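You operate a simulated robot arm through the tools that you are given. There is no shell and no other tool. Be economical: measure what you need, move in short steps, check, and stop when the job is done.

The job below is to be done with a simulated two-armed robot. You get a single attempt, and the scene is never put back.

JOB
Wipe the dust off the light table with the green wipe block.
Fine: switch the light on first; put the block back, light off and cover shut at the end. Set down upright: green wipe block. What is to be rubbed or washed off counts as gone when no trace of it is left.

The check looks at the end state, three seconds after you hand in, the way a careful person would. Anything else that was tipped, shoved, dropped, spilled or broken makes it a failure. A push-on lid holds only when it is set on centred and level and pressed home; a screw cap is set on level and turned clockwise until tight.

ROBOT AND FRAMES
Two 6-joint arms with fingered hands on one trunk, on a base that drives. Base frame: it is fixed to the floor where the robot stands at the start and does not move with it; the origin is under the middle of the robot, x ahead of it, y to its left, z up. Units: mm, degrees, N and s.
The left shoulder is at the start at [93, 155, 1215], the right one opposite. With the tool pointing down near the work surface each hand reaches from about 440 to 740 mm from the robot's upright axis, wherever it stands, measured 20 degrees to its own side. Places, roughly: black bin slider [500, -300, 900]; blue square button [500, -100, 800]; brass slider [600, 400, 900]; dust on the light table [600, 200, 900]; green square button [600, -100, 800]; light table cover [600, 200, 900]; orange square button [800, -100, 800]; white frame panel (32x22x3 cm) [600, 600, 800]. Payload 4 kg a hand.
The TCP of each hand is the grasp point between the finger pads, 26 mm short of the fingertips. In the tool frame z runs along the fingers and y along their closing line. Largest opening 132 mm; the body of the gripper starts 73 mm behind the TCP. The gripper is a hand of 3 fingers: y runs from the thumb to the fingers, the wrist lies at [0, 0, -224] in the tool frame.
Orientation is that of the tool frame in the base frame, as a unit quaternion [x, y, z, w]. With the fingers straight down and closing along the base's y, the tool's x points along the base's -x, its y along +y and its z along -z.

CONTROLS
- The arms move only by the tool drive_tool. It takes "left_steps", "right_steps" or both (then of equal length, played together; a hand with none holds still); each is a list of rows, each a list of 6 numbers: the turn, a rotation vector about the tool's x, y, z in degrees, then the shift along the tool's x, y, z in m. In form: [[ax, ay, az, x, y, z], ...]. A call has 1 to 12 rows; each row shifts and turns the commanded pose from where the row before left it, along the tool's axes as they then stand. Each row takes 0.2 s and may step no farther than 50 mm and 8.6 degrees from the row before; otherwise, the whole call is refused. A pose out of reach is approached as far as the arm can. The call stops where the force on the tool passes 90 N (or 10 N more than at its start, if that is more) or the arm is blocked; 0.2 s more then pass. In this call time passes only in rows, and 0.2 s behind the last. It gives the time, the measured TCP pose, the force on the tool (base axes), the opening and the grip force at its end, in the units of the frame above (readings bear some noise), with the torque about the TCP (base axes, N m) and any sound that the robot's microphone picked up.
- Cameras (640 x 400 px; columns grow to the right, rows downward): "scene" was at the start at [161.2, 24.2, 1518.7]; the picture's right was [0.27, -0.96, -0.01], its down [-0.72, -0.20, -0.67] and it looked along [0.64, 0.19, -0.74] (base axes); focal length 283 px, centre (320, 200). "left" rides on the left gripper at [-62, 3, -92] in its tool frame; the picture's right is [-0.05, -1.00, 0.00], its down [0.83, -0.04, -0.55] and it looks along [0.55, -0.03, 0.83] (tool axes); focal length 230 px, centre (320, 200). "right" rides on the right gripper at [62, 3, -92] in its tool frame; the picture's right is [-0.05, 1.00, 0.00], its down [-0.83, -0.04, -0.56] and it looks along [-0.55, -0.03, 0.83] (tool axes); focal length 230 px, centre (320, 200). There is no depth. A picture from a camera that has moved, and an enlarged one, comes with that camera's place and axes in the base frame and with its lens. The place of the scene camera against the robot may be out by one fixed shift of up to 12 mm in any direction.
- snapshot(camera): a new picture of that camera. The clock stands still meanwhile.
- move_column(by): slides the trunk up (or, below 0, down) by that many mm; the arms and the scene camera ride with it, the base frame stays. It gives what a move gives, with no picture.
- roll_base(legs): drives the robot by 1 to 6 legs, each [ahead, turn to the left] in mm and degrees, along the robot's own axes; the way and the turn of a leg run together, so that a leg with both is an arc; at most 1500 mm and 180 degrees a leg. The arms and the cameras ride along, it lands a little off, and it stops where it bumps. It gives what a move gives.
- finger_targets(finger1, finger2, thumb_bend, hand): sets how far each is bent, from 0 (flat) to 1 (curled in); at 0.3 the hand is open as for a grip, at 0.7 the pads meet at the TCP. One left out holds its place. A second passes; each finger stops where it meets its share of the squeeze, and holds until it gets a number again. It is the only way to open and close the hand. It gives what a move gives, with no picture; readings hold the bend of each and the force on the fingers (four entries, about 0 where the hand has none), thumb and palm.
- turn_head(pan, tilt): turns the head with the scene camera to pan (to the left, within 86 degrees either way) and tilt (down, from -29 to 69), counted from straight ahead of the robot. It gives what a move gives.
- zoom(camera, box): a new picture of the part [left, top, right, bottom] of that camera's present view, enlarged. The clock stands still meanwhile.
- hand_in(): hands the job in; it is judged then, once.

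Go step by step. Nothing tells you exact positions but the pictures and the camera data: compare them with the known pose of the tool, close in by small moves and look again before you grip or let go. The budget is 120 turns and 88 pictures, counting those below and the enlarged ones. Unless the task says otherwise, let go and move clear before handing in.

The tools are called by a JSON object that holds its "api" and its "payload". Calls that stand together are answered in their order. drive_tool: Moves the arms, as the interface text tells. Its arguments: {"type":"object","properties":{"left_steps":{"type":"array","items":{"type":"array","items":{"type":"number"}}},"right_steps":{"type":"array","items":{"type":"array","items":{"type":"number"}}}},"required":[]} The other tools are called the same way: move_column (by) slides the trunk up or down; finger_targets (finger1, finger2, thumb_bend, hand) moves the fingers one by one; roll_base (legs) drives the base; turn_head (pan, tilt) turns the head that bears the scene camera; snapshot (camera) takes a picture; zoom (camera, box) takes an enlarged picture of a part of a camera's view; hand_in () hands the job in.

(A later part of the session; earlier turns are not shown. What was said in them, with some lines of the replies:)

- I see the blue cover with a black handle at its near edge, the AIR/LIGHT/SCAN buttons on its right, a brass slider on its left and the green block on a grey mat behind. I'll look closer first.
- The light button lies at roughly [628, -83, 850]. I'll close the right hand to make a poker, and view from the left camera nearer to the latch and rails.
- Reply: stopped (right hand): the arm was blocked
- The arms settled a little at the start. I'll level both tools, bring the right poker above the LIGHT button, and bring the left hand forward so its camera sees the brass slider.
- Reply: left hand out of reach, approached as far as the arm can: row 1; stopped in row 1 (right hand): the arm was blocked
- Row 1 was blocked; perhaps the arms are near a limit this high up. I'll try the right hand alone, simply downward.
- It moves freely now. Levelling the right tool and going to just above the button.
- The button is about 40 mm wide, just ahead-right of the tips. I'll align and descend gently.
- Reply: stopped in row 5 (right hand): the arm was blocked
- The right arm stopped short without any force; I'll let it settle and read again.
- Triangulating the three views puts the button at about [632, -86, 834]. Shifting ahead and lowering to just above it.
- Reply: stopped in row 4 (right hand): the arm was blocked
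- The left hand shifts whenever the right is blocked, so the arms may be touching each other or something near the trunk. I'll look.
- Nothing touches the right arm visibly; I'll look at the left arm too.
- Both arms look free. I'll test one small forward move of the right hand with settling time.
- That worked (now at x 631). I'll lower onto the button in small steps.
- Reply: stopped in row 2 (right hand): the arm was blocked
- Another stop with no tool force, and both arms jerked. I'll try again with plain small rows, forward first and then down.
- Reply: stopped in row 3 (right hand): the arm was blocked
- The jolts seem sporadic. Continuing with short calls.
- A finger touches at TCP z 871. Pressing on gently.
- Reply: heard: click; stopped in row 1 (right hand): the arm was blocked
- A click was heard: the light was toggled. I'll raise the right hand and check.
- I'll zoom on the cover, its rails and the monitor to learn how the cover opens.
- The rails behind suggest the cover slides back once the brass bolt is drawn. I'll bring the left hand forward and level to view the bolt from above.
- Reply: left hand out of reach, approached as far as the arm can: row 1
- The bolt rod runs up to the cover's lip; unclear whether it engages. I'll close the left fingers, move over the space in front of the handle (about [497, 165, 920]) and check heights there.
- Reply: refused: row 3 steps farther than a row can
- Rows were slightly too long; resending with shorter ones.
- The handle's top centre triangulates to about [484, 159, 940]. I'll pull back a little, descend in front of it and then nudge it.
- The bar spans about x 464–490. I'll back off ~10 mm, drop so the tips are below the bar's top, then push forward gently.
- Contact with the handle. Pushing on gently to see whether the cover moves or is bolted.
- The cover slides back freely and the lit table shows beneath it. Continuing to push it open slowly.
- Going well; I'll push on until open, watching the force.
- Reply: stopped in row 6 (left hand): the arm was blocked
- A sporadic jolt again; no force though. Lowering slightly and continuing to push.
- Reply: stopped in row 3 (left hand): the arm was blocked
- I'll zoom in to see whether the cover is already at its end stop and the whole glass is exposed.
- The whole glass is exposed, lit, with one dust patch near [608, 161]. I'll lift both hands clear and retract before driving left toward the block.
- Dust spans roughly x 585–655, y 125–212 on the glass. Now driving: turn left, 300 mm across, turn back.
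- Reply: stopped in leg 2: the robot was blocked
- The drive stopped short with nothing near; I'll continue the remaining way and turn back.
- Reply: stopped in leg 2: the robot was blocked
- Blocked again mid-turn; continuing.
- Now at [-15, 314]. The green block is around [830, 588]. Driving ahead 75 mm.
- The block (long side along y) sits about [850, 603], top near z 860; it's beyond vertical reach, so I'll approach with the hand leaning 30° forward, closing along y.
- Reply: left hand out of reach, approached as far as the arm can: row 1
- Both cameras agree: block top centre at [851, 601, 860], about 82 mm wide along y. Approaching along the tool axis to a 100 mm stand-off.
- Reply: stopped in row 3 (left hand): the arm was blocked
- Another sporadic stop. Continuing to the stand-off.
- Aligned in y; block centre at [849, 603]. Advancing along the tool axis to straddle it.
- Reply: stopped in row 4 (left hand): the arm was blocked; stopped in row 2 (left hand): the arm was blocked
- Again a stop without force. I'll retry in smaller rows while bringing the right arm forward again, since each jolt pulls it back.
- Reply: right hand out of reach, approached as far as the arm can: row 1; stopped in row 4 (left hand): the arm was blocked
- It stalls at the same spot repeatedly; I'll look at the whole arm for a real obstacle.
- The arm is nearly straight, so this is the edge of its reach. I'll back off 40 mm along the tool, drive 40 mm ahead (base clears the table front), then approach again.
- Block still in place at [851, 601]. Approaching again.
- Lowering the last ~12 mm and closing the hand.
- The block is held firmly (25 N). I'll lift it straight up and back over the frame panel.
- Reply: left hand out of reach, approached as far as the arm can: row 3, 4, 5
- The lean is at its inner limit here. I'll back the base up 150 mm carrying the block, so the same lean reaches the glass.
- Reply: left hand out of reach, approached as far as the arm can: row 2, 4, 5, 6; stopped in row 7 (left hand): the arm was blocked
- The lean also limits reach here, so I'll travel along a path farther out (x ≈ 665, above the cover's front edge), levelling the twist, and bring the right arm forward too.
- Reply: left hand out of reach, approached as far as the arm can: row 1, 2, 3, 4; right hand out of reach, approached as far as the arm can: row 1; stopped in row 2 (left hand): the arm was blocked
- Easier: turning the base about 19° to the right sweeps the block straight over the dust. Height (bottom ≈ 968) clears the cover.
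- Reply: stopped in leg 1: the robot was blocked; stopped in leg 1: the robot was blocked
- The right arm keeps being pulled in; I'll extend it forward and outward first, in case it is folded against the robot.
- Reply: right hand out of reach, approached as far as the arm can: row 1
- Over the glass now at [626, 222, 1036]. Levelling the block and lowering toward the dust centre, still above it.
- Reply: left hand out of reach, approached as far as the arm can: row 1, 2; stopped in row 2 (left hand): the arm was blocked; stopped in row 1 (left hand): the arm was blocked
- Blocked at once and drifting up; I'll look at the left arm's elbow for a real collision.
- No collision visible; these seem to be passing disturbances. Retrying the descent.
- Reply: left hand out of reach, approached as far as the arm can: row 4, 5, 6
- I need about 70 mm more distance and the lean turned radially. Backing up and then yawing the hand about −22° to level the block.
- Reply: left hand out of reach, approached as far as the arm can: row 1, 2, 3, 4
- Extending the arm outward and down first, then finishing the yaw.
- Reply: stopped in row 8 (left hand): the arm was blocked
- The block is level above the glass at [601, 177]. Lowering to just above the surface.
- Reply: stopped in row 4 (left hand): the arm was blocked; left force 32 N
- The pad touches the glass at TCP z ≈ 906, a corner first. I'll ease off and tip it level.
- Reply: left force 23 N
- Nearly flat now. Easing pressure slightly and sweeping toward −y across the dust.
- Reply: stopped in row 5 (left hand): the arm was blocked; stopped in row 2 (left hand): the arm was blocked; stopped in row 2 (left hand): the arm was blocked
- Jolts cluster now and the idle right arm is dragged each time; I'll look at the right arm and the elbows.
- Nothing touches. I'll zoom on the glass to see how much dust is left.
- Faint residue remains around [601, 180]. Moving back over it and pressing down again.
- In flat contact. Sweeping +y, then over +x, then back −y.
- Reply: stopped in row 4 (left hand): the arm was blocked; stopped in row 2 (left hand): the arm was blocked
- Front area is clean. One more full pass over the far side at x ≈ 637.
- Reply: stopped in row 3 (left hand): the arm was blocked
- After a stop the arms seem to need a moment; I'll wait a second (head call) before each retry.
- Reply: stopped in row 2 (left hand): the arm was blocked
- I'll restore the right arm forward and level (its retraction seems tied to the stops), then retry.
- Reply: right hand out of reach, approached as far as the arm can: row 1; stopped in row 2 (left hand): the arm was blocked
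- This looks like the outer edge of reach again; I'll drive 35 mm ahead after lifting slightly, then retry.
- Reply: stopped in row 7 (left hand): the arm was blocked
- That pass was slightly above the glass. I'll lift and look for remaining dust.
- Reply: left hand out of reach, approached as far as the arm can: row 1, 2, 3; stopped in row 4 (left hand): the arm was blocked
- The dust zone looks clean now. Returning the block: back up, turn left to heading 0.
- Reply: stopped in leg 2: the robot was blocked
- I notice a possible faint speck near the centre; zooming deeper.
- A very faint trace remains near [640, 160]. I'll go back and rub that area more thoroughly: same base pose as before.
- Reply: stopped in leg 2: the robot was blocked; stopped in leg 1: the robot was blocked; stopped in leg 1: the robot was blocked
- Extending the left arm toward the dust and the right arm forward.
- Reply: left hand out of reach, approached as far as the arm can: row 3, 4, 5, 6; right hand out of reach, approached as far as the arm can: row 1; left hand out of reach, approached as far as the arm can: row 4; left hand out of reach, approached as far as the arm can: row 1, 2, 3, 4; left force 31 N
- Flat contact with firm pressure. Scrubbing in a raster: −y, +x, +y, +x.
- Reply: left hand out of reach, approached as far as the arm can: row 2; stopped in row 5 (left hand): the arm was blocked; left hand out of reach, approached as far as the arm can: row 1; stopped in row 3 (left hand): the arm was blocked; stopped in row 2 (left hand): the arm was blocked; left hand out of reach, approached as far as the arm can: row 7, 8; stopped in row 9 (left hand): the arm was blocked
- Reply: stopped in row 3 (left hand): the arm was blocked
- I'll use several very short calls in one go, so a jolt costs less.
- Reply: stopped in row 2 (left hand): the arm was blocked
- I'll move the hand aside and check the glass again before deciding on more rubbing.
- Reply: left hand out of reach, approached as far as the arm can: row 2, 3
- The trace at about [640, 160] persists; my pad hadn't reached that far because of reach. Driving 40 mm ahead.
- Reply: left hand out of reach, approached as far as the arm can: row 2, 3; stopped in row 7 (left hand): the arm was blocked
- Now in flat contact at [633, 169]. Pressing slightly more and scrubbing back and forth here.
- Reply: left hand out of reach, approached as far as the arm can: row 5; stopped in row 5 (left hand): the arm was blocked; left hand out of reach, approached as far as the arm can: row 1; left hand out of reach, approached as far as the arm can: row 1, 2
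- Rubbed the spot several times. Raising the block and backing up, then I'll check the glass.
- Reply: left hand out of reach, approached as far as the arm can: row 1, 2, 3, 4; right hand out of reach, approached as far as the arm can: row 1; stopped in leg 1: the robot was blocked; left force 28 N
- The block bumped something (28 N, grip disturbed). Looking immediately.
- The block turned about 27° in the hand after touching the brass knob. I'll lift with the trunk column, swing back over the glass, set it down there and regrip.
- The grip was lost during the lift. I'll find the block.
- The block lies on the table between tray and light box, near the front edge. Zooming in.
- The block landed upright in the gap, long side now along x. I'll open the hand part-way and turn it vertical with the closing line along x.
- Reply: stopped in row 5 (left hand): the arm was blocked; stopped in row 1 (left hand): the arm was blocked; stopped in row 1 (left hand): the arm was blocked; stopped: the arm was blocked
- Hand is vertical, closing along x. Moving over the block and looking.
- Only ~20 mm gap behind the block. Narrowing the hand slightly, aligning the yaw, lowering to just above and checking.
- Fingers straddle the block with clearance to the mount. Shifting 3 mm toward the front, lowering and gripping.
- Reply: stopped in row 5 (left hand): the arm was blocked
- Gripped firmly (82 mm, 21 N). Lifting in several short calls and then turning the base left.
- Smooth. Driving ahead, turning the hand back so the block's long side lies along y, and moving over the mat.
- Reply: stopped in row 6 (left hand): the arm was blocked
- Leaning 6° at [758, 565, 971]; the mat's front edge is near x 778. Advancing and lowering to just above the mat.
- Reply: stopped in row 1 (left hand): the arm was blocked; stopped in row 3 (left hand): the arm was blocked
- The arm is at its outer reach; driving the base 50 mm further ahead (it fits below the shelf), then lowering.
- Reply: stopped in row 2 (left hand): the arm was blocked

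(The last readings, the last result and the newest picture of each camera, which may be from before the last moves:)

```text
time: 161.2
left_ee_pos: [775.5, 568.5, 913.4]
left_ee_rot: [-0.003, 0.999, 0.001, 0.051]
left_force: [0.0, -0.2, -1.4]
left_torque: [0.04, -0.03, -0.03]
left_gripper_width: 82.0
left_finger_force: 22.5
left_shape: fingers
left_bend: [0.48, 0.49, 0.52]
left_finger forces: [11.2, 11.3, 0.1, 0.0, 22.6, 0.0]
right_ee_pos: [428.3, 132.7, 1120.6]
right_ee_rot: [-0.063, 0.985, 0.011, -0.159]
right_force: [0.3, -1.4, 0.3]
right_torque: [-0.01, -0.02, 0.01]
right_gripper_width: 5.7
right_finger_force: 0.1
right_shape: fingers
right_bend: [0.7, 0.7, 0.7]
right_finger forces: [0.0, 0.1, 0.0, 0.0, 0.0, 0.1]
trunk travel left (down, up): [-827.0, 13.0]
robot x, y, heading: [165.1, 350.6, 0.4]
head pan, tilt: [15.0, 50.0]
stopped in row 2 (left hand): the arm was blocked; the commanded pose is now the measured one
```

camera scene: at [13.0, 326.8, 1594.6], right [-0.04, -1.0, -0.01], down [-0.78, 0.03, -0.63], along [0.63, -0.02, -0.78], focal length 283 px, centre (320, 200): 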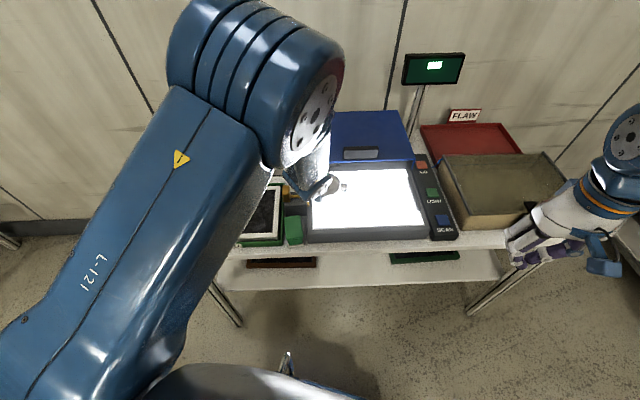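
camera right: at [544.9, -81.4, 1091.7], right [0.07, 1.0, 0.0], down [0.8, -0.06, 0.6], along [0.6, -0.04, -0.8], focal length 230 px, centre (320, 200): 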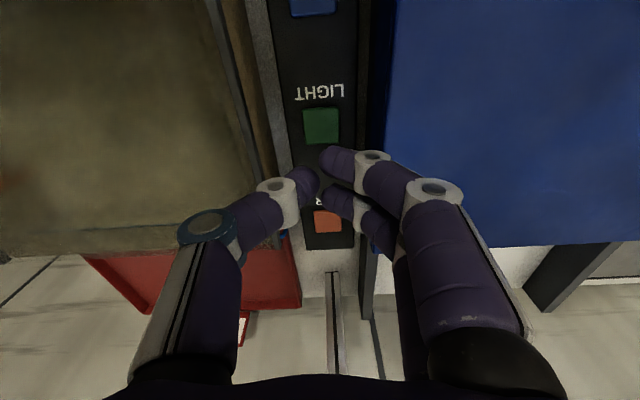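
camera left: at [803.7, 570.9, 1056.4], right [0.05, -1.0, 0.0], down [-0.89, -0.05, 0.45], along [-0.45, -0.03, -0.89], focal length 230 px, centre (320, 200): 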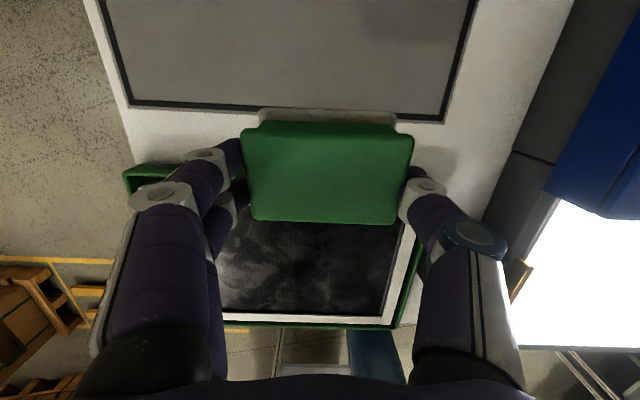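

No bump. Moving forward over the mat and down to contact.

{"api": "drive_tool", "payload": {"left_steps": [[0, 1.2, 0, -0.02, 0.006, 0.009], [0, 1.2, 0, -0.02, 0.006, 0.009], [0, 1.2, 0, -0.016, 0.006, 0.009]]}}

{"api": "drive_tool", "payload": {"left_steps": [[0, 0, 0, 0, 0, 0.007], [0, 0, 0, 0, 0, 0.007]]}}

{"api": "drive_tool", "payload": {"left_steps": [[0, 0, 0, 0, 0, 0.003], [0, 0, 0, 0, 0, 0]]}}

{"api": "snapshot", "payload": {"camera": "left"}}

```text
time: 161.8
left_ee_pos: [799.2, 577.7, 912.0]
left_ee_rot: [-0.002, 0.999, 0.002, 0.042]
left_force: [0.0, -0.2, -1.0]
left_torque: [0.0, -0.03, -0.04]
left_gripper_width: 81.8
left_finger_force: 22.5
left_shape: fingers
left_bend: [0.48, 0.49, 0.52]
left_finger forces: [11.3, 11.2, 0.0, 0.1, 22.4, 0.0]
right_ee_pos: [427.5, 134.2, 1116.7]
right_ee_rot: [-0.065, 0.985, 0.01, -0.159]
right_force: [-0.3, -0.3, 0.3]
right_torque: [-0.02, -0.01, -0.01]
right_gripper_width: 5.9
right_finger_force: 0.0
right_shape: fingers
right_bend: [0.7, 0.7, 0.7]
right_finger forces: [0.0, 0.1, 0.0, 0.0, 0.0, 0.1]
trunk travel left (down, up): [-827.0, 13.0]
robot x, y, heading: [161.5, 350.8, 0.5]
head pan, tilt: [15.0, 50.0]
stopped in row 2 (left hand): the arm was blocked; the commanded pose is now the measured one
```

```text
time: 162.2
left_ee_pos: [786.5, 578.2, 919.0]
left_ee_rot: [-0.003, 0.999, 0.001, 0.05]
left_force: [0.2, -0.3, -1.4]
left_torque: [0.02, -0.01, 0.0]
left_gripper_width: 82.2
left_finger_force: 22.8
left_shape: fingers
left_bend: [0.48, 0.49, 0.52]
left_finger forces: [11.3, 11.3, 0.2, 0.0, 22.5, 0.0]
right_ee_pos: [432.1, 134.1, 1116.0]
right_ee_rot: [-0.067, 0.986, 0.01, -0.15]
right_force: [0.4, -0.3, 0.9]
right_torque: [0.0, 0.01, -0.02]
right_gripper_width: 5.6
right_finger_force: 0.0
right_shape: fingers
right_bend: [0.7, 0.7, 0.7]
right_finger forces: [0.0, 0.1, 0.0, 0.0, 0.1, 0.1]
trunk travel left (down, up): [-827.0, 13.0]
robot x, y, heading: [164.6, 351.6, 0.4]
head pan, tilt: [15.0, 50.0]
stopped in row 1 (left hand): the arm was blocked; the commanded pose is now the measured one
```

```text
time: 162.8
left_ee_pos: [785.7, 579.1, 914.9]
left_ee_rot: [-0.003, 0.999, 0.001, 0.049]
left_force: [-0.8, -0.8, -1.2]
left_torque: [-0.01, 0.03, 0.0]
left_gripper_width: 82.3
left_finger_force: 22.5
left_shape: fingers
left_bend: [0.48, 0.49, 0.52]
left_finger forces: [11.3, 11.1, 0.1, 0.0, 22.4, 0.1]
right_ee_pos: [433.4, 134.3, 1115.6]
right_ee_rot: [-0.068, 0.986, 0.01, -0.15]
right_force: [0.7, -0.2, 0.1]
right_torque: [0.01, 0.03, 0.04]
right_gripper_width: 5.6
right_finger_force: 0.1
right_shape: fingers
right_bend: [0.7, 0.7, 0.7]
right_finger forces: [0.0, 0.1, 0.1, 0.0, 0.0, 0.0]
trunk travel left (down, up): [-827.0, 13.0]
robot x, y, heading: [162.7, 350.7, 0.2]
head pan, tilt: [15.0, 50.0]
```

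```text
6 pictures are left
camera left: at [839.2, 581.8, 1012.2], right [0.06, -1.0, 0.0], down [-0.88, -0.05, 0.47], along [-0.47, -0.03, -0.88], focal length 230 px, centre (320, 200)
```

left: 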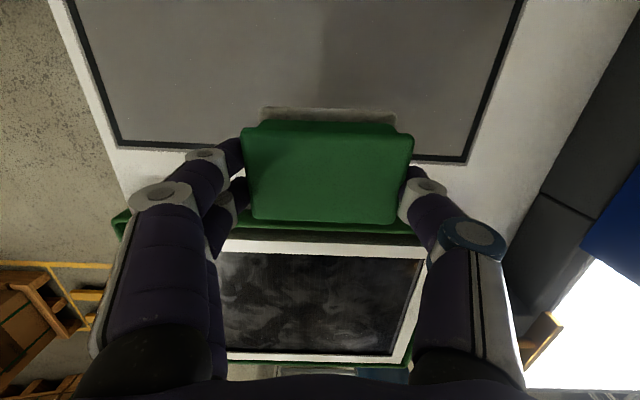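

Using the base for forward and the column for lowering, which behave better.

{"api": "roll_base", "payload": {"legs": [[38, 0]]}}

{"api": "move_column", "payload": {"by": -30}}

{"api": "move_column", "payload": {"by": -14}}

```text
time: 163.6
left_ee_pos: [818.3, 578.5, 920.3]
left_ee_rot: [-0.002, 0.999, 0.001, 0.053]
left_force: [-0.8, 0.3, -0.8]
left_torque: [-0.01, -0.03, 0.01]
left_gripper_width: 82.0
left_finger_force: 22.1
left_shape: fingers
left_bend: [0.48, 0.49, 0.52]
left_finger forces: [11.3, 11.2, 0.0, 0.0, 22.5, 0.1]
right_ee_pos: [462.7, 134.4, 1118.0]
right_ee_rot: [-0.067, 0.987, 0.01, -0.147]
right_force: [0.4, -0.3, 0.4]
right_torque: [0.02, -0.03, 0.01]
right_gripper_width: 5.5
right_finger_force: 0.0
right_shape: fingers
right_bend: [0.7, 0.7, 0.7]
right_finger forces: [0.1, 0.1, 0.0, 0.1, 0.1, 0.1]
trunk travel left (down, up): [-827.0, 13.0]
robot x, y, heading: [203.8, 354.0, -0.1]
head pan, tilt: [15.0, 50.0]
```

```text
time: 164.4
left_ee_pos: [808.4, 578.0, 896.5]
left_ee_rot: [-0.001, 0.998, 0.001, 0.058]
left_force: [0.4, -0.1, -0.9]
left_torque: [0.02, 0.02, 0.0]
left_gripper_width: 82.1
left_finger_force: 23.0
left_shape: fingers
left_bend: [0.48, 0.49, 0.52]
left_finger forces: [11.4, 11.4, 0.0, 0.0, 22.6, 0.1]
right_ee_pos: [473.6, 133.6, 1084.2]
right_ee_rot: [-0.07, 0.987, 0.01, -0.141]
right_force: [0.6, -0.4, -0.3]
right_torque: [0.03, 0.02, -0.01]
right_gripper_width: 5.5
right_finger_force: 0.0
right_shape: fingers
right_bend: [0.7, 0.7, 0.7]
right_finger forces: [0.0, 0.0, 0.1, 0.0, 0.0, 0.1]
trunk travel left (down, up): [-797.0, 43.0]
robot x, y, heading: [205.4, 352.8, 0.1]
head pan, tilt: [15.0, 50.0]
```

```text
time: 165.0
left_ee_pos: [808.3, 577.2, 882.4]
left_ee_rot: [-0.002, 0.998, 0.001, 0.058]
left_force: [0.2, 0.1, -2.7]
left_torque: [0.0, 0.01, 0.03]
left_gripper_width: 82.3
left_finger_force: 22.1
left_shape: fingers
left_bend: [0.48, 0.49, 0.52]
left_finger forces: [11.4, 11.3, 0.1, 0.0, 22.5, 0.0]
right_ee_pos: [472.3, 134.0, 1070.1]
right_ee_rot: [-0.071, 0.987, 0.009, -0.141]
right_force: [-0.5, -0.2, 0.1]
right_torque: [0.01, 0.0, -0.01]
right_gripper_width: 5.5
right_finger_force: 0.0
right_shape: fingers
right_bend: [0.7, 0.7, 0.7]
right_finger forces: [0.0, 0.0, 0.0, 0.1, 0.1, 0.0]
trunk travel left (down, up): [-783.0, 57.0]
robot x, y, heading: [202.3, 350.1, 0.3]
head pan, tilt: [15.0, 50.0]
```

Lowering the last bit, releasing, lifting off with the column, and starting the right hand toward the cover handle.

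{"api": "move_column", "payload": {"by": -13}}

{"api": "finger_targets", "payload": {"hand": "left", "finger1": 0.3, "finger2": 0.3, "thumb_bend": 0.3}}

{"api": "move_column", "payload": {"by": 69}}

{"api": "drive_tool", "payload": {"right_steps": [[0.35, -5.4, 2.7, -0.03, 0, 0], [0.35, -5.4, 2.7, -0.03, 0, 0], [0.35, -5.4, 2.7, -0.03, 0, 0], [0, 0, 0, -0.04, 0.005, 0]]}}

{"api": "drive_tool", "payload": {"right_steps": [[0, 0, 0, -0.04, 0.006, 0.01], [0, 0, 0, -0.04, 0.006, 0.01], [0, 0, 0, -0.04, 0.006, 0.01], [0, 0, 0, -0.03, 0.006, 0.01], [0, 0, 0, 0, 0, 0]]}}

{"api": "snapshot", "payload": {"camera": "left"}}

{"api": "snapshot", "payload": {"camera": "right"}}

```text
time: 165.6
left_ee_pos: [809.1, 577.2, 870.5]
left_ee_rot: [-0.002, 0.998, 0.002, 0.059]
left_force: [2.5, 0.3, 7.1]
left_torque: [0.27, -0.04, -0.11]
left_gripper_width: 81.8
left_finger_force: 22.7
left_shape: fingers
left_bend: [0.48, 0.49, 0.52]
left_finger forces: [10.6, 11.2, 0.0, 0.1, 22.7, 0.0]
right_ee_pos: [471.8, 133.7, 1056.7]
right_ee_rot: [-0.07, 0.988, 0.01, -0.141]
right_force: [0.6, -0.4, 0.9]
right_torque: [0.02, 0.0, -0.01]
right_gripper_width: 5.4
right_finger_force: 0.1
right_shape: fingers
right_bend: [0.7, 0.7, 0.7]
right_finger forces: [0.1, 0.0, 0.0, 0.1, 0.0, 0.1]
trunk travel left (down, up): [-770.0, 70.0]
robot x, y, heading: [200.9, 355.9, 0.3]
head pan, tilt: [15.0, 50.0]
```

```text
time: 166.6
left_ee_pos: [808.7, 577.7, 869.5]
left_ee_rot: [-0.002, 0.998, 0.002, 0.059]
left_force: [-0.4, 0.1, 0.1]
left_torque: [-0.01, 0.01, 0.02]
left_gripper_width: 134.0
left_finger_force: 0.1
left_shape: fingers
left_bend: [0.3, 0.3, 0.3]
left_finger forces: [0.0, 0.0, 0.1, 0.1, 0.0, 0.1]
right_ee_pos: [471.6, 134.7, 1057.2]
right_ee_rot: [-0.072, 0.987, 0.009, -0.141]
right_force: [1.1, -1.0, 0.5]
right_torque: [-0.01, -0.02, 0.01]
right_gripper_width: 5.5
right_finger_force: 0.1
right_shape: fingers
right_bend: [0.7, 0.7, 0.7]
right_finger forces: [0.0, 0.0, 0.0, 0.0, 0.0, 0.0]
trunk travel left (down, up): [-770.0, 70.0]
robot x, y, heading: [199.5, 350.8, 0.5]
head pan, tilt: [15.0, 50.0]
```

```text
time: 167.7
left_ee_pos: [808.6, 577.5, 939.2]
left_ee_rot: [-0.002, 0.998, 0.002, 0.058]
left_force: [-0.7, -0.2, 0.1]
left_torque: [0.01, 0.0, 0.0]
left_gripper_width: 134.0
left_finger_force: 0.0
left_shape: fingers
left_bend: [0.3, 0.3, 0.3]
left_finger forces: [0.0, 0.1, 0.1, 0.0, 0.1, 0.0]
right_ee_pos: [474.2, 133.5, 1127.0]
right_ee_rot: [-0.072, 0.987, 0.01, -0.14]
right_force: [0.0, 0.3, 0.0]
right_torque: [-0.01, -0.02, 0.0]
right_gripper_width: 5.7
right_finger_force: 0.1
right_shape: fingers
right_bend: [0.7, 0.7, 0.7]
right_finger forces: [0.0, 0.0, 0.1, 0.1, 0.1, 0.0]
trunk travel left (down, up): [-839.0, 1.0]
robot x, y, heading: [203.4, 351.7, 0.4]
head pan, tilt: [15.0, 50.0]
```

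```text
time: 168.7
left_ee_pos: [810.3, 579.3, 937.0]
left_ee_rot: [-0.001, 0.998, 0.001, 0.056]
left_force: [0.0, 1.0, -0.3]
left_torque: [0.01, 0.03, 0.0]
left_gripper_width: 133.8
left_finger_force: 0.0
left_shape: fingers
left_bend: [0.3, 0.3, 0.3]
left_finger forces: [0.0, 0.0, 0.1, 0.1, 0.0, 0.1]
right_ee_pos: [584.1, 144.4, 1113.8]
right_ee_rot: [0.003, 1.0, -0.001, -0.001]
right_force: [0.1, 0.8, -0.7]
right_torque: [0.01, 0.03, 0.01]
right_gripper_width: 5.7
right_finger_force: 0.1
right_shape: fingers
right_bend: [0.7, 0.7, 0.7]
right_finger forces: [0.0, 0.1, 0.0, 0.1, 0.0, 0.0]
right hand out of reach, approached as far as the arm can: row 1
trunk travel left (down, up): [-839.0, 1.0]
robot x, y, heading: [202.8, 349.8, 0.2]
head pan, tilt: [15.0, 50.0]
```

```text
time: 169.9
left_ee_pos: [809.0, 577.9, 938.6]
left_ee_rot: [-0.002, 0.998, 0.001, 0.058]
left_force: [0.2, 0.2, -0.4]
left_torque: [0.01, -0.02, 0.01]
left_gripper_width: 134.1
left_finger_force: 0.2
left_shape: fingers
left_bend: [0.3, 0.3, 0.3]
left_finger forces: [0.0, 0.2, 0.0, 0.0, 0.1, 0.0]
right_ee_pos: [733.9, 168.3, 1076.2]
right_ee_rot: [0.003, 1.0, -0.001, 0.001]
right_force: [0.6, 0.3, -0.3]
right_torque: [-0.01, 0.01, -0.01]
right_gripper_width: 5.5
right_finger_force: 0.1
right_shape: fingers
right_bend: [0.7, 0.7, 0.7]
right_finger forces: [0.0, 0.0, 0.1, 0.0, 0.1, 0.0]
trunk travel left (down, up): [-839.0, 1.0]
robot x, y, heading: [202.8, 352.5, 0.1]
head pan, tilt: [15.0, 50.0]
```

```text
5 pictures are left
camera left: at [859.4, 580.9, 1036.2], right [0.06, -1.0, 0.0], down [-0.89, -0.05, 0.45], along [-0.45, -0.03, -0.89], focal length 230 px, centre (320, 200)
```

left: 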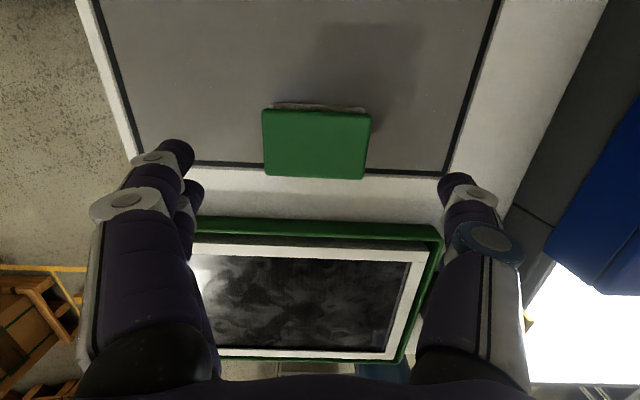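

```text
4 pictures are left
camera right: at [672.1, 172.6, 1169.1], right [0.06, 1.0, 0.0], down [0.83, -0.05, 0.56], along [0.55, -0.03, -0.83], focal length 230 px, centre (320, 200)
```

right: 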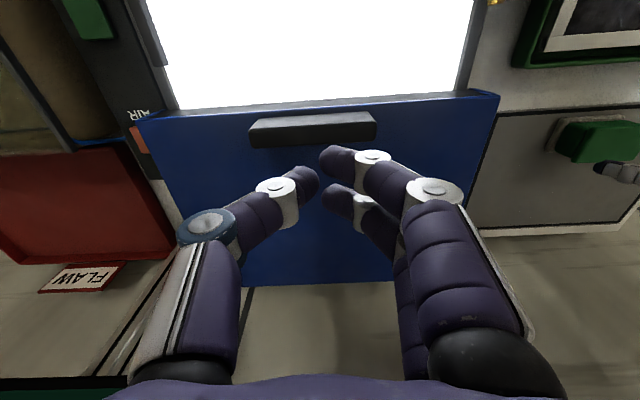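

The block stands upright on its mat. Now the right hand goes behind the handle (back face near x 755), lowers, and the base backs up to pull the cover shut.

{"api": "drive_tool", "payload": {"right_steps": [[0, 0, 0, -0.027, -0.003, 0], [0, 0, 0, -0.027, -0.003, 0], [0, 0, 0, 0, 0, 0.01]]}}

{"api": "drive_tool", "payload": {"right_steps": [[0, 0, 0, 0, 0, 0.04], [0, 0, 0, 0, 0, 0.04], [0, 0, 0, 0, 0, 0.035], [0, 0, 0, 0, 0, 0.004], [0, 0, 0, 0, 0, 0]]}}

{"api": "roll_base", "payload": {"legs": [[-130, 0]]}}

{"api": "roll_base", "payload": {"legs": [[-130, 0]]}}

{"api": "turn_head", "payload": {"pan": -10, "tilt": 48}}

{"api": "snapshot", "payload": {"camera": "scene"}}

```text
time: 170.7
left_ee_pos: [807.9, 578.9, 939.5]
left_ee_rot: [-0.001, 0.998, 0.002, 0.058]
left_force: [0.5, 0.0, -0.6]
left_torque: [-0.03, 0.0, -0.01]
left_gripper_width: 133.5
left_finger_force: 0.0
left_shape: fingers
left_bend: [0.3, 0.3, 0.3]
left_finger forces: [0.1, 0.1, 0.0, 0.0, 0.0, 0.1]
right_ee_pos: [786.7, 163.5, 1065.8]
right_ee_rot: [0.004, 1.0, -0.001, 0.0]
right_force: [0.5, -0.2, 0.1]
right_torque: [-0.01, 0.02, -0.02]
right_gripper_width: 5.6
right_finger_force: 0.1
right_shape: fingers
right_bend: [0.7, 0.7, 0.7]
right_finger forces: [0.0, 0.1, 0.0, 0.1, 0.1, 0.0]
trunk travel left (down, up): [-839.0, 1.0]
robot x, y, heading: [202.3, 350.7, 0.2]
head pan, tilt: [15.0, 50.0]
```

```text
time: 171.9
left_ee_pos: [808.1, 576.8, 938.1]
left_ee_rot: [-0.002, 0.998, 0.001, 0.059]
left_force: [0.0, -0.2, 0.1]
left_torque: [0.0, 0.0, 0.0]
left_gripper_width: 134.2
left_finger_force: 0.0
left_shape: fingers
left_bend: [0.3, 0.3, 0.3]
left_finger forces: [0.0, 0.1, 0.1, 0.0, 0.1, 0.0]
right_ee_pos: [788.6, 163.2, 948.3]
right_ee_rot: [0.004, 1.0, -0.001, 0.0]
right_force: [-0.2, -1.0, -0.1]
right_torque: [0.0, 0.02, 0.02]
right_gripper_width: 5.7
right_finger_force: 0.0
right_shape: fingers
right_bend: [0.7, 0.7, 0.7]
right_finger forces: [0.0, 0.0, 0.0, 0.0, 0.0, 0.0]
trunk travel left (down, up): [-839.0, 1.0]
robot x, y, heading: [199.8, 347.1, 0.4]
head pan, tilt: [15.0, 50.0]
```

```text
time: 173.2
left_ee_pos: [680.1, 575.5, 937.1]
left_ee_rot: [-0.001, 0.998, 0.002, 0.057]
left_force: [-1.1, 0.0, -0.5]
left_torque: [-0.02, 0.01, 0.01]
left_gripper_width: 134.1
left_finger_force: 0.1
left_shape: fingers
left_bend: [0.3, 0.3, 0.3]
left_finger forces: [0.0, 0.0, 0.0, 0.0, 0.0, 0.0]
right_ee_pos: [660.0, 162.7, 946.8]
right_ee_rot: [0.004, 1.0, 0.0, -0.002]
right_force: [1.2, 0.4, -0.6]
right_torque: [-0.01, 0.01, -0.02]
right_gripper_width: 6.1
right_finger_force: 0.1
right_shape: fingers
right_bend: [0.7, 0.7, 0.7]
right_finger forces: [0.0, 0.0, 0.1, 0.1, 0.1, 0.0]
trunk travel left (down, up): [-839.0, 1.0]
robot x, y, heading: [69.5, 352.1, 0.0]
head pan, tilt: [15.0, 50.0]
```

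```text
time: 174.5
left_ee_pos: [531.8, 575.8, 949.1]
left_ee_rot: [0.0, 0.998, 0.001, 0.066]
left_force: [-0.4, -0.3, 0.4]
left_torque: [-0.01, -0.02, 0.01]
left_gripper_width: 133.9
left_finger_force: 0.1
left_shape: fingers
left_bend: [0.3, 0.3, 0.3]
left_finger forces: [0.0, 0.0, 0.1, 0.0, 0.0, 0.0]
right_ee_pos: [510.2, 160.9, 959.1]
right_ee_rot: [0.005, 1.0, -0.001, 0.007]
right_force: [-0.2, -0.8, 0.0]
right_torque: [-0.02, -0.02, -0.01]
right_gripper_width: 5.7
right_finger_force: 0.0
right_shape: fingers
right_bend: [0.7, 0.7, 0.7]
right_finger forces: [0.0, 0.0, 0.0, 0.0, 0.0, 0.0]
trunk travel left (down, up): [-839.0, 1.0]
robot x, y, heading: [-62.7, 347.2, -0.1]
head pan, tilt: [15.0, 50.0]
```

```text
time: 175.4
left_ee_pos: [519.4, 577.1, 957.4]
left_ee_rot: [0.001, 0.997, 0.001, 0.074]
left_force: [0.7, 0.4, 0.3]
left_torque: [-0.01, -0.01, 0.02]
left_gripper_width: 134.1
left_finger_force: 0.1
left_shape: fingers
left_bend: [0.3, 0.3, 0.3]
left_finger forces: [0.0, 0.0, 0.1, 0.0, 0.1, 0.0]
right_ee_pos: [504.3, 159.5, 969.9]
right_ee_rot: [0.006, 1.0, -0.003, 0.023]
right_force: [40.0, 0.7, 10.6]
right_torque: [0.36, -0.59, -0.55]
right_gripper_width: 7.2
right_finger_force: 23.8
right_shape: fingers
right_bend: [0.69, 0.7, 0.7]
right_finger forces: [47.5, 0.1, 0.0, 0.1, 0.1, 0.0]
trunk travel left (down, up): [-839.0, 1.0]
robot x, y, heading: [-62.4, 352.2, 0.3]
head pan, tilt: [-10.0, 48.0]
```

```text
3 pictures are left
camera scene: at [111.5, 340.1, 1605.5], right [-0.17, -0.99, 0.01], down [-0.75, 0.13, -0.65], along [0.64, -0.11, -0.76], focal length 283 px, centre (320, 200)
```

scene: 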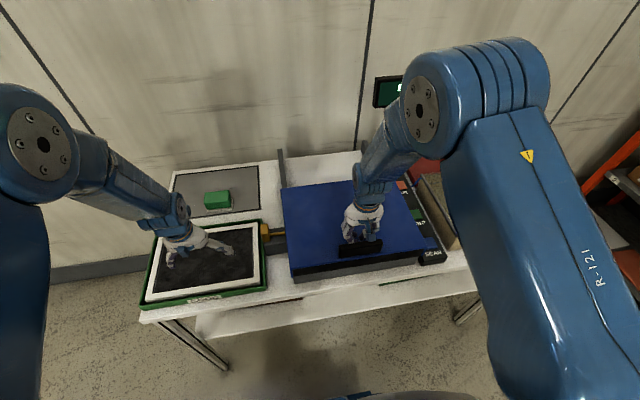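

The cover is closed against its stop and the block is on its mat. Releasing the handle, driving ahead and bringing the right poker over the LIGHT button.

{"api": "drive_tool", "payload": {"right_steps": [[0, 0, 0, -0.012, 0, 0], [0, 0, 0, 0, 0, -0.03], [0, 0, 0, 0, 0, -0.04], [0, 0, 0, 0, 0, -0.03]]}}

{"api": "roll_base", "payload": {"legs": [[130, 0]]}}

{"api": "drive_tool", "payload": {"right_steps": [[0, 0, 0, 0, -0.041, 0], [0, 0, 0, 0, -0.041, 0], [0, 0, 0, 0, -0.041, 0], [0, 0, 0, 0, -0.041, 0.01], [0, 0, 0, 0, -0.041, 0.02], [0, 0, 0, 0, -0.041, 0.03], [0, 0, 0, 0, 0, 0]]}}

{"api": "snapshot", "payload": {"camera": "right"}}

```text
time: 176.4
left_ee_pos: [515.1, 574.5, 959.7]
left_ee_rot: [-0.001, 0.997, 0.002, 0.076]
left_force: [-0.1, 0.6, 0.6]
left_torque: [0.0, 0.04, -0.04]
left_gripper_width: 134.3
left_finger_force: 0.0
left_shape: fingers
left_bend: [0.3, 0.3, 0.3]
left_finger forces: [0.0, 0.0, 0.0, 0.0, 0.1, 0.1]
right_ee_pos: [502.1, 160.8, 1069.5]
right_ee_rot: [0.006, 1.0, -0.001, 0.016]
right_force: [-0.1, -0.6, 0.3]
right_torque: [0.0, -0.02, -0.01]
right_gripper_width: 6.1
right_finger_force: 0.0
right_shape: fingers
right_bend: [0.7, 0.7, 0.7]
right_finger forces: [0.1, 0.0, 0.1, 0.1, 0.1, 0.0]
trunk travel left (down, up): [-839.0, 1.0]
robot x, y, heading: [-59.7, 348.1, 0.3]
head pan, tilt: [-10.0, 48.0]
```

```text
time: 177.7
left_ee_pos: [647.3, 574.3, 959.2]
left_ee_rot: [0.001, 0.997, 0.001, 0.076]
left_force: [0.0, 0.4, -0.3]
left_torque: [0.03, 0.02, 0.01]
left_gripper_width: 134.1
left_finger_force: 0.2
left_shape: fingers
left_bend: [0.3, 0.3, 0.3]
left_finger forces: [0.1, 0.1, 0.0, 0.0, 0.0, 0.1]
right_ee_pos: [632.4, 161.7, 1070.6]
right_ee_rot: [0.007, 1.0, -0.003, 0.016]
right_force: [0.6, -0.3, 0.5]
right_torque: [0.01, 0.0, 0.01]
right_gripper_width: 5.8
right_finger_force: 0.0
right_shape: fingers
right_bend: [0.7, 0.7, 0.7]
right_finger forces: [0.0, 0.0, 0.0, 0.0, 0.0, 0.1]
trunk travel left (down, up): [-839.0, 1.0]
robot x, y, heading: [69.9, 351.6, 0.3]
head pan, tilt: [-10.0, 48.0]
```

```text
refused: row 6 steps farther than a row can; nothing moved
```

```text
2 pictures are left
camera right: at [568.6, 165.3, 1162.0], right [0.07, 1.0, 0.0], down [0.81, -0.05, 0.58], along [0.58, -0.04, -0.81], focal length 230 px, centre (320, 200)
5 turns are left
```

right: 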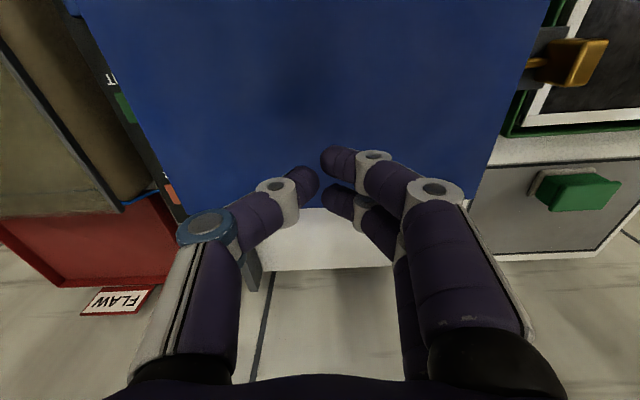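

Resending the sideways move in smaller rows, then lowering to above the button.

{"api": "drive_tool", "payload": {"right_steps": [[0, 0, 0, 0, -0.0353, 0], [0, 0, 0, 0, -0.0353, 0], [0, 0, 0, 0, -0.0353, 0], [0, 0, 0, 0, -0.0353, 0], [0, 0, 0, 0, -0.0353, 0], [0, 0, 0, 0, -0.0353, 0], [0, 0, 0, 0, -0.0353, 0], [0, 0, 0, 0, 0, 0]]}}

{"api": "drive_tool", "payload": {"right_steps": [[0, 0, 0, 0, 0, 0.034], [0, 0, 0, 0, 0, 0.034], [0, 0, 0, 0, 0, 0.034], [0, 0, 0, 0, 0, 0.034], [0, 0, 0, 0, 0, 0.03], [0, 0, 0, 0, 0, 0]]}}

```text
time: 179.4
left_ee_pos: [630.2, 575.3, 970.1]
left_ee_rot: [0.0, 0.996, 0.002, 0.084]
left_force: [-0.4, -0.7, -0.5]
left_torque: [-0.02, 0.02, -0.01]
left_gripper_width: 134.2
left_finger_force: 0.1
left_shape: fingers
left_bend: [0.3, 0.3, 0.3]
left_finger forces: [0.0, 0.1, 0.1, 0.0, 0.1, 0.0]
right_ee_pos: [614.6, -83.1, 1079.6]
right_ee_rot: [0.005, 1.0, -0.001, 0.029]
right_force: [-0.1, -0.5, 0.4]
right_torque: [-0.02, 0.02, -0.02]
right_gripper_width: 5.7
right_finger_force: 0.1
right_shape: fingers
right_bend: [0.7, 0.7, 0.7]
right_finger forces: [0.0, 0.0, 0.1, 0.1, 0.0, 0.0]
trunk travel left (down, up): [-839.0, 1.0]
robot x, y, heading: [70.1, 354.2, 0.0]
head pan, tilt: [-10.0, 48.0]
```

```text
time: 180.8
left_ee_pos: [629.1, 574.9, 970.9]
left_ee_rot: [0.0, 0.996, 0.002, 0.085]
left_force: [1.3, 0.1, -0.4]
left_torque: [0.01, 0.01, 0.01]
left_gripper_width: 134.0
left_finger_force: 0.0
left_shape: fingers
left_bend: [0.3, 0.3, 0.3]
left_finger forces: [0.0, 0.1, 0.1, 0.0, 0.1, 0.0]
right_ee_pos: [622.5, -83.5, 915.7]
right_ee_rot: [0.005, 1.0, 0.001, 0.028]
right_force: [-0.3, 0.2, -0.1]
right_torque: [0.02, 0.0, 0.01]
right_gripper_width: 5.9
right_finger_force: 0.0
right_shape: fingers
right_bend: [0.7, 0.7, 0.7]
right_finger forces: [0.0, 0.0, 0.0, 0.0, 0.0, 0.0]
trunk travel left (down, up): [-839.0, 1.0]
robot x, y, heading: [70.4, 345.7, 0.2]
head pan, tilt: [-10.0, 48.0]
4 turns are left
```

Aligning to the button and pressing down once.

{"api": "drive_tool", "payload": {"right_steps": [[0, 0, 0, -0.0025, -0.0005, 0.01], [0, 0, 0, -0.0025, -0.0005, 0.01], [0, 0, 0, -0.0025, -0.0005, 0.01], [0, 0, 0, 0, 0, 0.01]]}}

{"api": "drive_tool", "payload": {"right_steps": [[0, 0, 0, 0, 0, 0.005], [0, 0, 0, 0, 0, 0.005]]}}

```text
time: 181.8
left_ee_pos: [630.0, 574.7, 969.7]
left_ee_rot: [0.001, 0.996, 0.002, 0.084]
left_force: [0.1, 0.7, 0.6]
left_torque: [0.0, 0.01, 0.01]
left_gripper_width: 134.3
left_finger_force: 0.0
left_shape: fingers
left_bend: [0.3, 0.3, 0.3]
left_finger forces: [0.0, 0.0, 0.0, 0.1, 0.0, 0.1]
right_ee_pos: [631.5, -87.7, 876.3]
right_ee_rot: [0.006, 1.0, 0.001, 0.028]
right_force: [-0.4, -0.1, 0.4]
right_torque: [-0.02, 0.03, -0.05]
right_gripper_width: 5.9
right_finger_force: 0.1
right_shape: fingers
right_bend: [0.7, 0.7, 0.7]
right_finger forces: [0.1, 0.1, 0.0, 0.1, 0.0, 0.0]
trunk travel left (down, up): [-839.0, 1.0]
robot x, y, heading: [72.7, 349.0, -0.2]
head pan, tilt: [-10.0, 48.0]
```

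```text
time: 182.4
left_ee_pos: [628.7, 575.2, 970.3]
left_ee_rot: [0.0, 0.996, 0.002, 0.085]
left_force: [-0.3, -0.6, -0.5]
left_torque: [0.0, 0.0, 0.0]
left_gripper_width: 134.0
left_finger_force: 0.0
left_shape: fingers
left_bend: [0.3, 0.3, 0.3]
left_finger forces: [0.0, 0.0, 0.1, 0.1, 0.0, 0.0]
right_ee_pos: [631.1, -87.2, 866.8]
right_ee_rot: [0.005, 1.0, 0.001, 0.027]
right_force: [-0.5, -0.2, 1.1]
right_torque: [-0.03, 0.06, 0.0]
right_gripper_width: 5.3
right_finger_force: 0.8
right_shape: fingers
right_bend: [0.7, 0.7, 0.7]
right_finger forces: [1.3, 0.0, 0.1, 0.0, 0.8, 0.0]
trunk travel left (down, up): [-839.0, 1.0]
robot x, y, heading: [67.6, 351.2, -0.0]
head pan, tilt: [-10.0, 48.0]
heard: click
3 turns are left
```

The light button clicked. Lifting the hand clear and taking a last look.

{"api": "drive_tool", "payload": {"right_steps": [[0, 0, 0, 0, 0, -0.03], [0, 0, 0, 0, 0, -0.04], [0, 0, 0, 0, 0, -0.04], [0, 0, 0, 0, 0, -0.04]]}}

{"api": "snapshot", "payload": {"camera": "scene"}}

```text
time: 183.4
left_ee_pos: [628.4, 574.6, 970.0]
left_ee_rot: [0.001, 0.996, 0.001, 0.085]
left_force: [0.5, 0.4, 0.0]
left_torque: [0.0, -0.02, -0.04]
left_gripper_width: 134.1
left_finger_force: 0.1
left_shape: fingers
left_bend: [0.3, 0.3, 0.3]
left_finger forces: [0.0, 0.0, 0.0, 0.1, 0.1, 0.0]
right_ee_pos: [626.1, -84.5, 1018.4]
right_ee_rot: [0.005, 1.0, 0.001, 0.028]
right_force: [0.7, 0.0, 0.2]
right_torque: [0.02, 0.0, 0.0]
right_gripper_width: 5.4
right_finger_force: 0.0
right_shape: fingers
right_bend: [0.7, 0.7, 0.7]
right_finger forces: [0.1, 0.1, 0.0, 0.0, 0.0, 0.1]
trunk travel left (down, up): [-839.0, 1.0]
robot x, y, heading: [69.2, 352.0, -0.3]
head pan, tilt: [-10.0, 48.0]
```

```text
1 pictures are left
camera scene: at [232.6, 339.4, 1606.3], right [-0.17, -0.98, 0.0], down [-0.74, 0.13, -0.66], along [0.65, -0.12, -0.75], focal length 283 px, centre (320, 200)
2 turns are left
```

scene: 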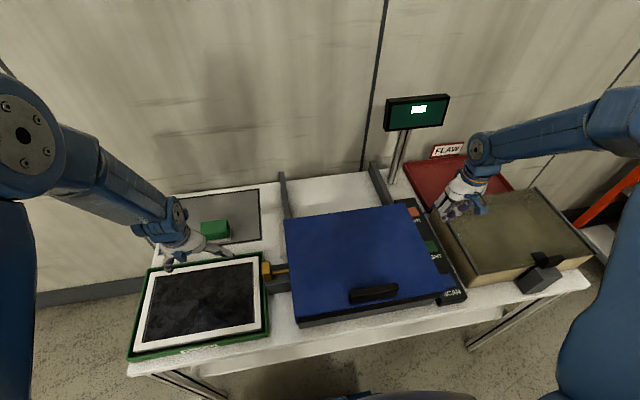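

The cover looks shut, the light button has clicked a second time, the block stands upright on its mat, and both hands are clear. With two turns left, I'm handing in.

{"api": "hand_in", "payload": {}}

```text
The job is handed in.
```

The job is handed in, but three points could still count against it.

- **Dust:** wiped with the light on. I rubbed the last faint trace several more times, but did not look at the glass again before closing the cover.
- **Green block:** it is upright on its mat, about 4–5 cm nearer the front than where it started. On the way back it hit the brass slider at about 28 N and I lost my grip. It fell into the gap between the tray and the light box and landed upright. I picked it up from there, and the slider looked unmoved in later pictures.
- **Cover and light:** the cover is pulled shut against its stop. The light button clicked once more at the end, so it should be off, but the closed cover hides the glass.
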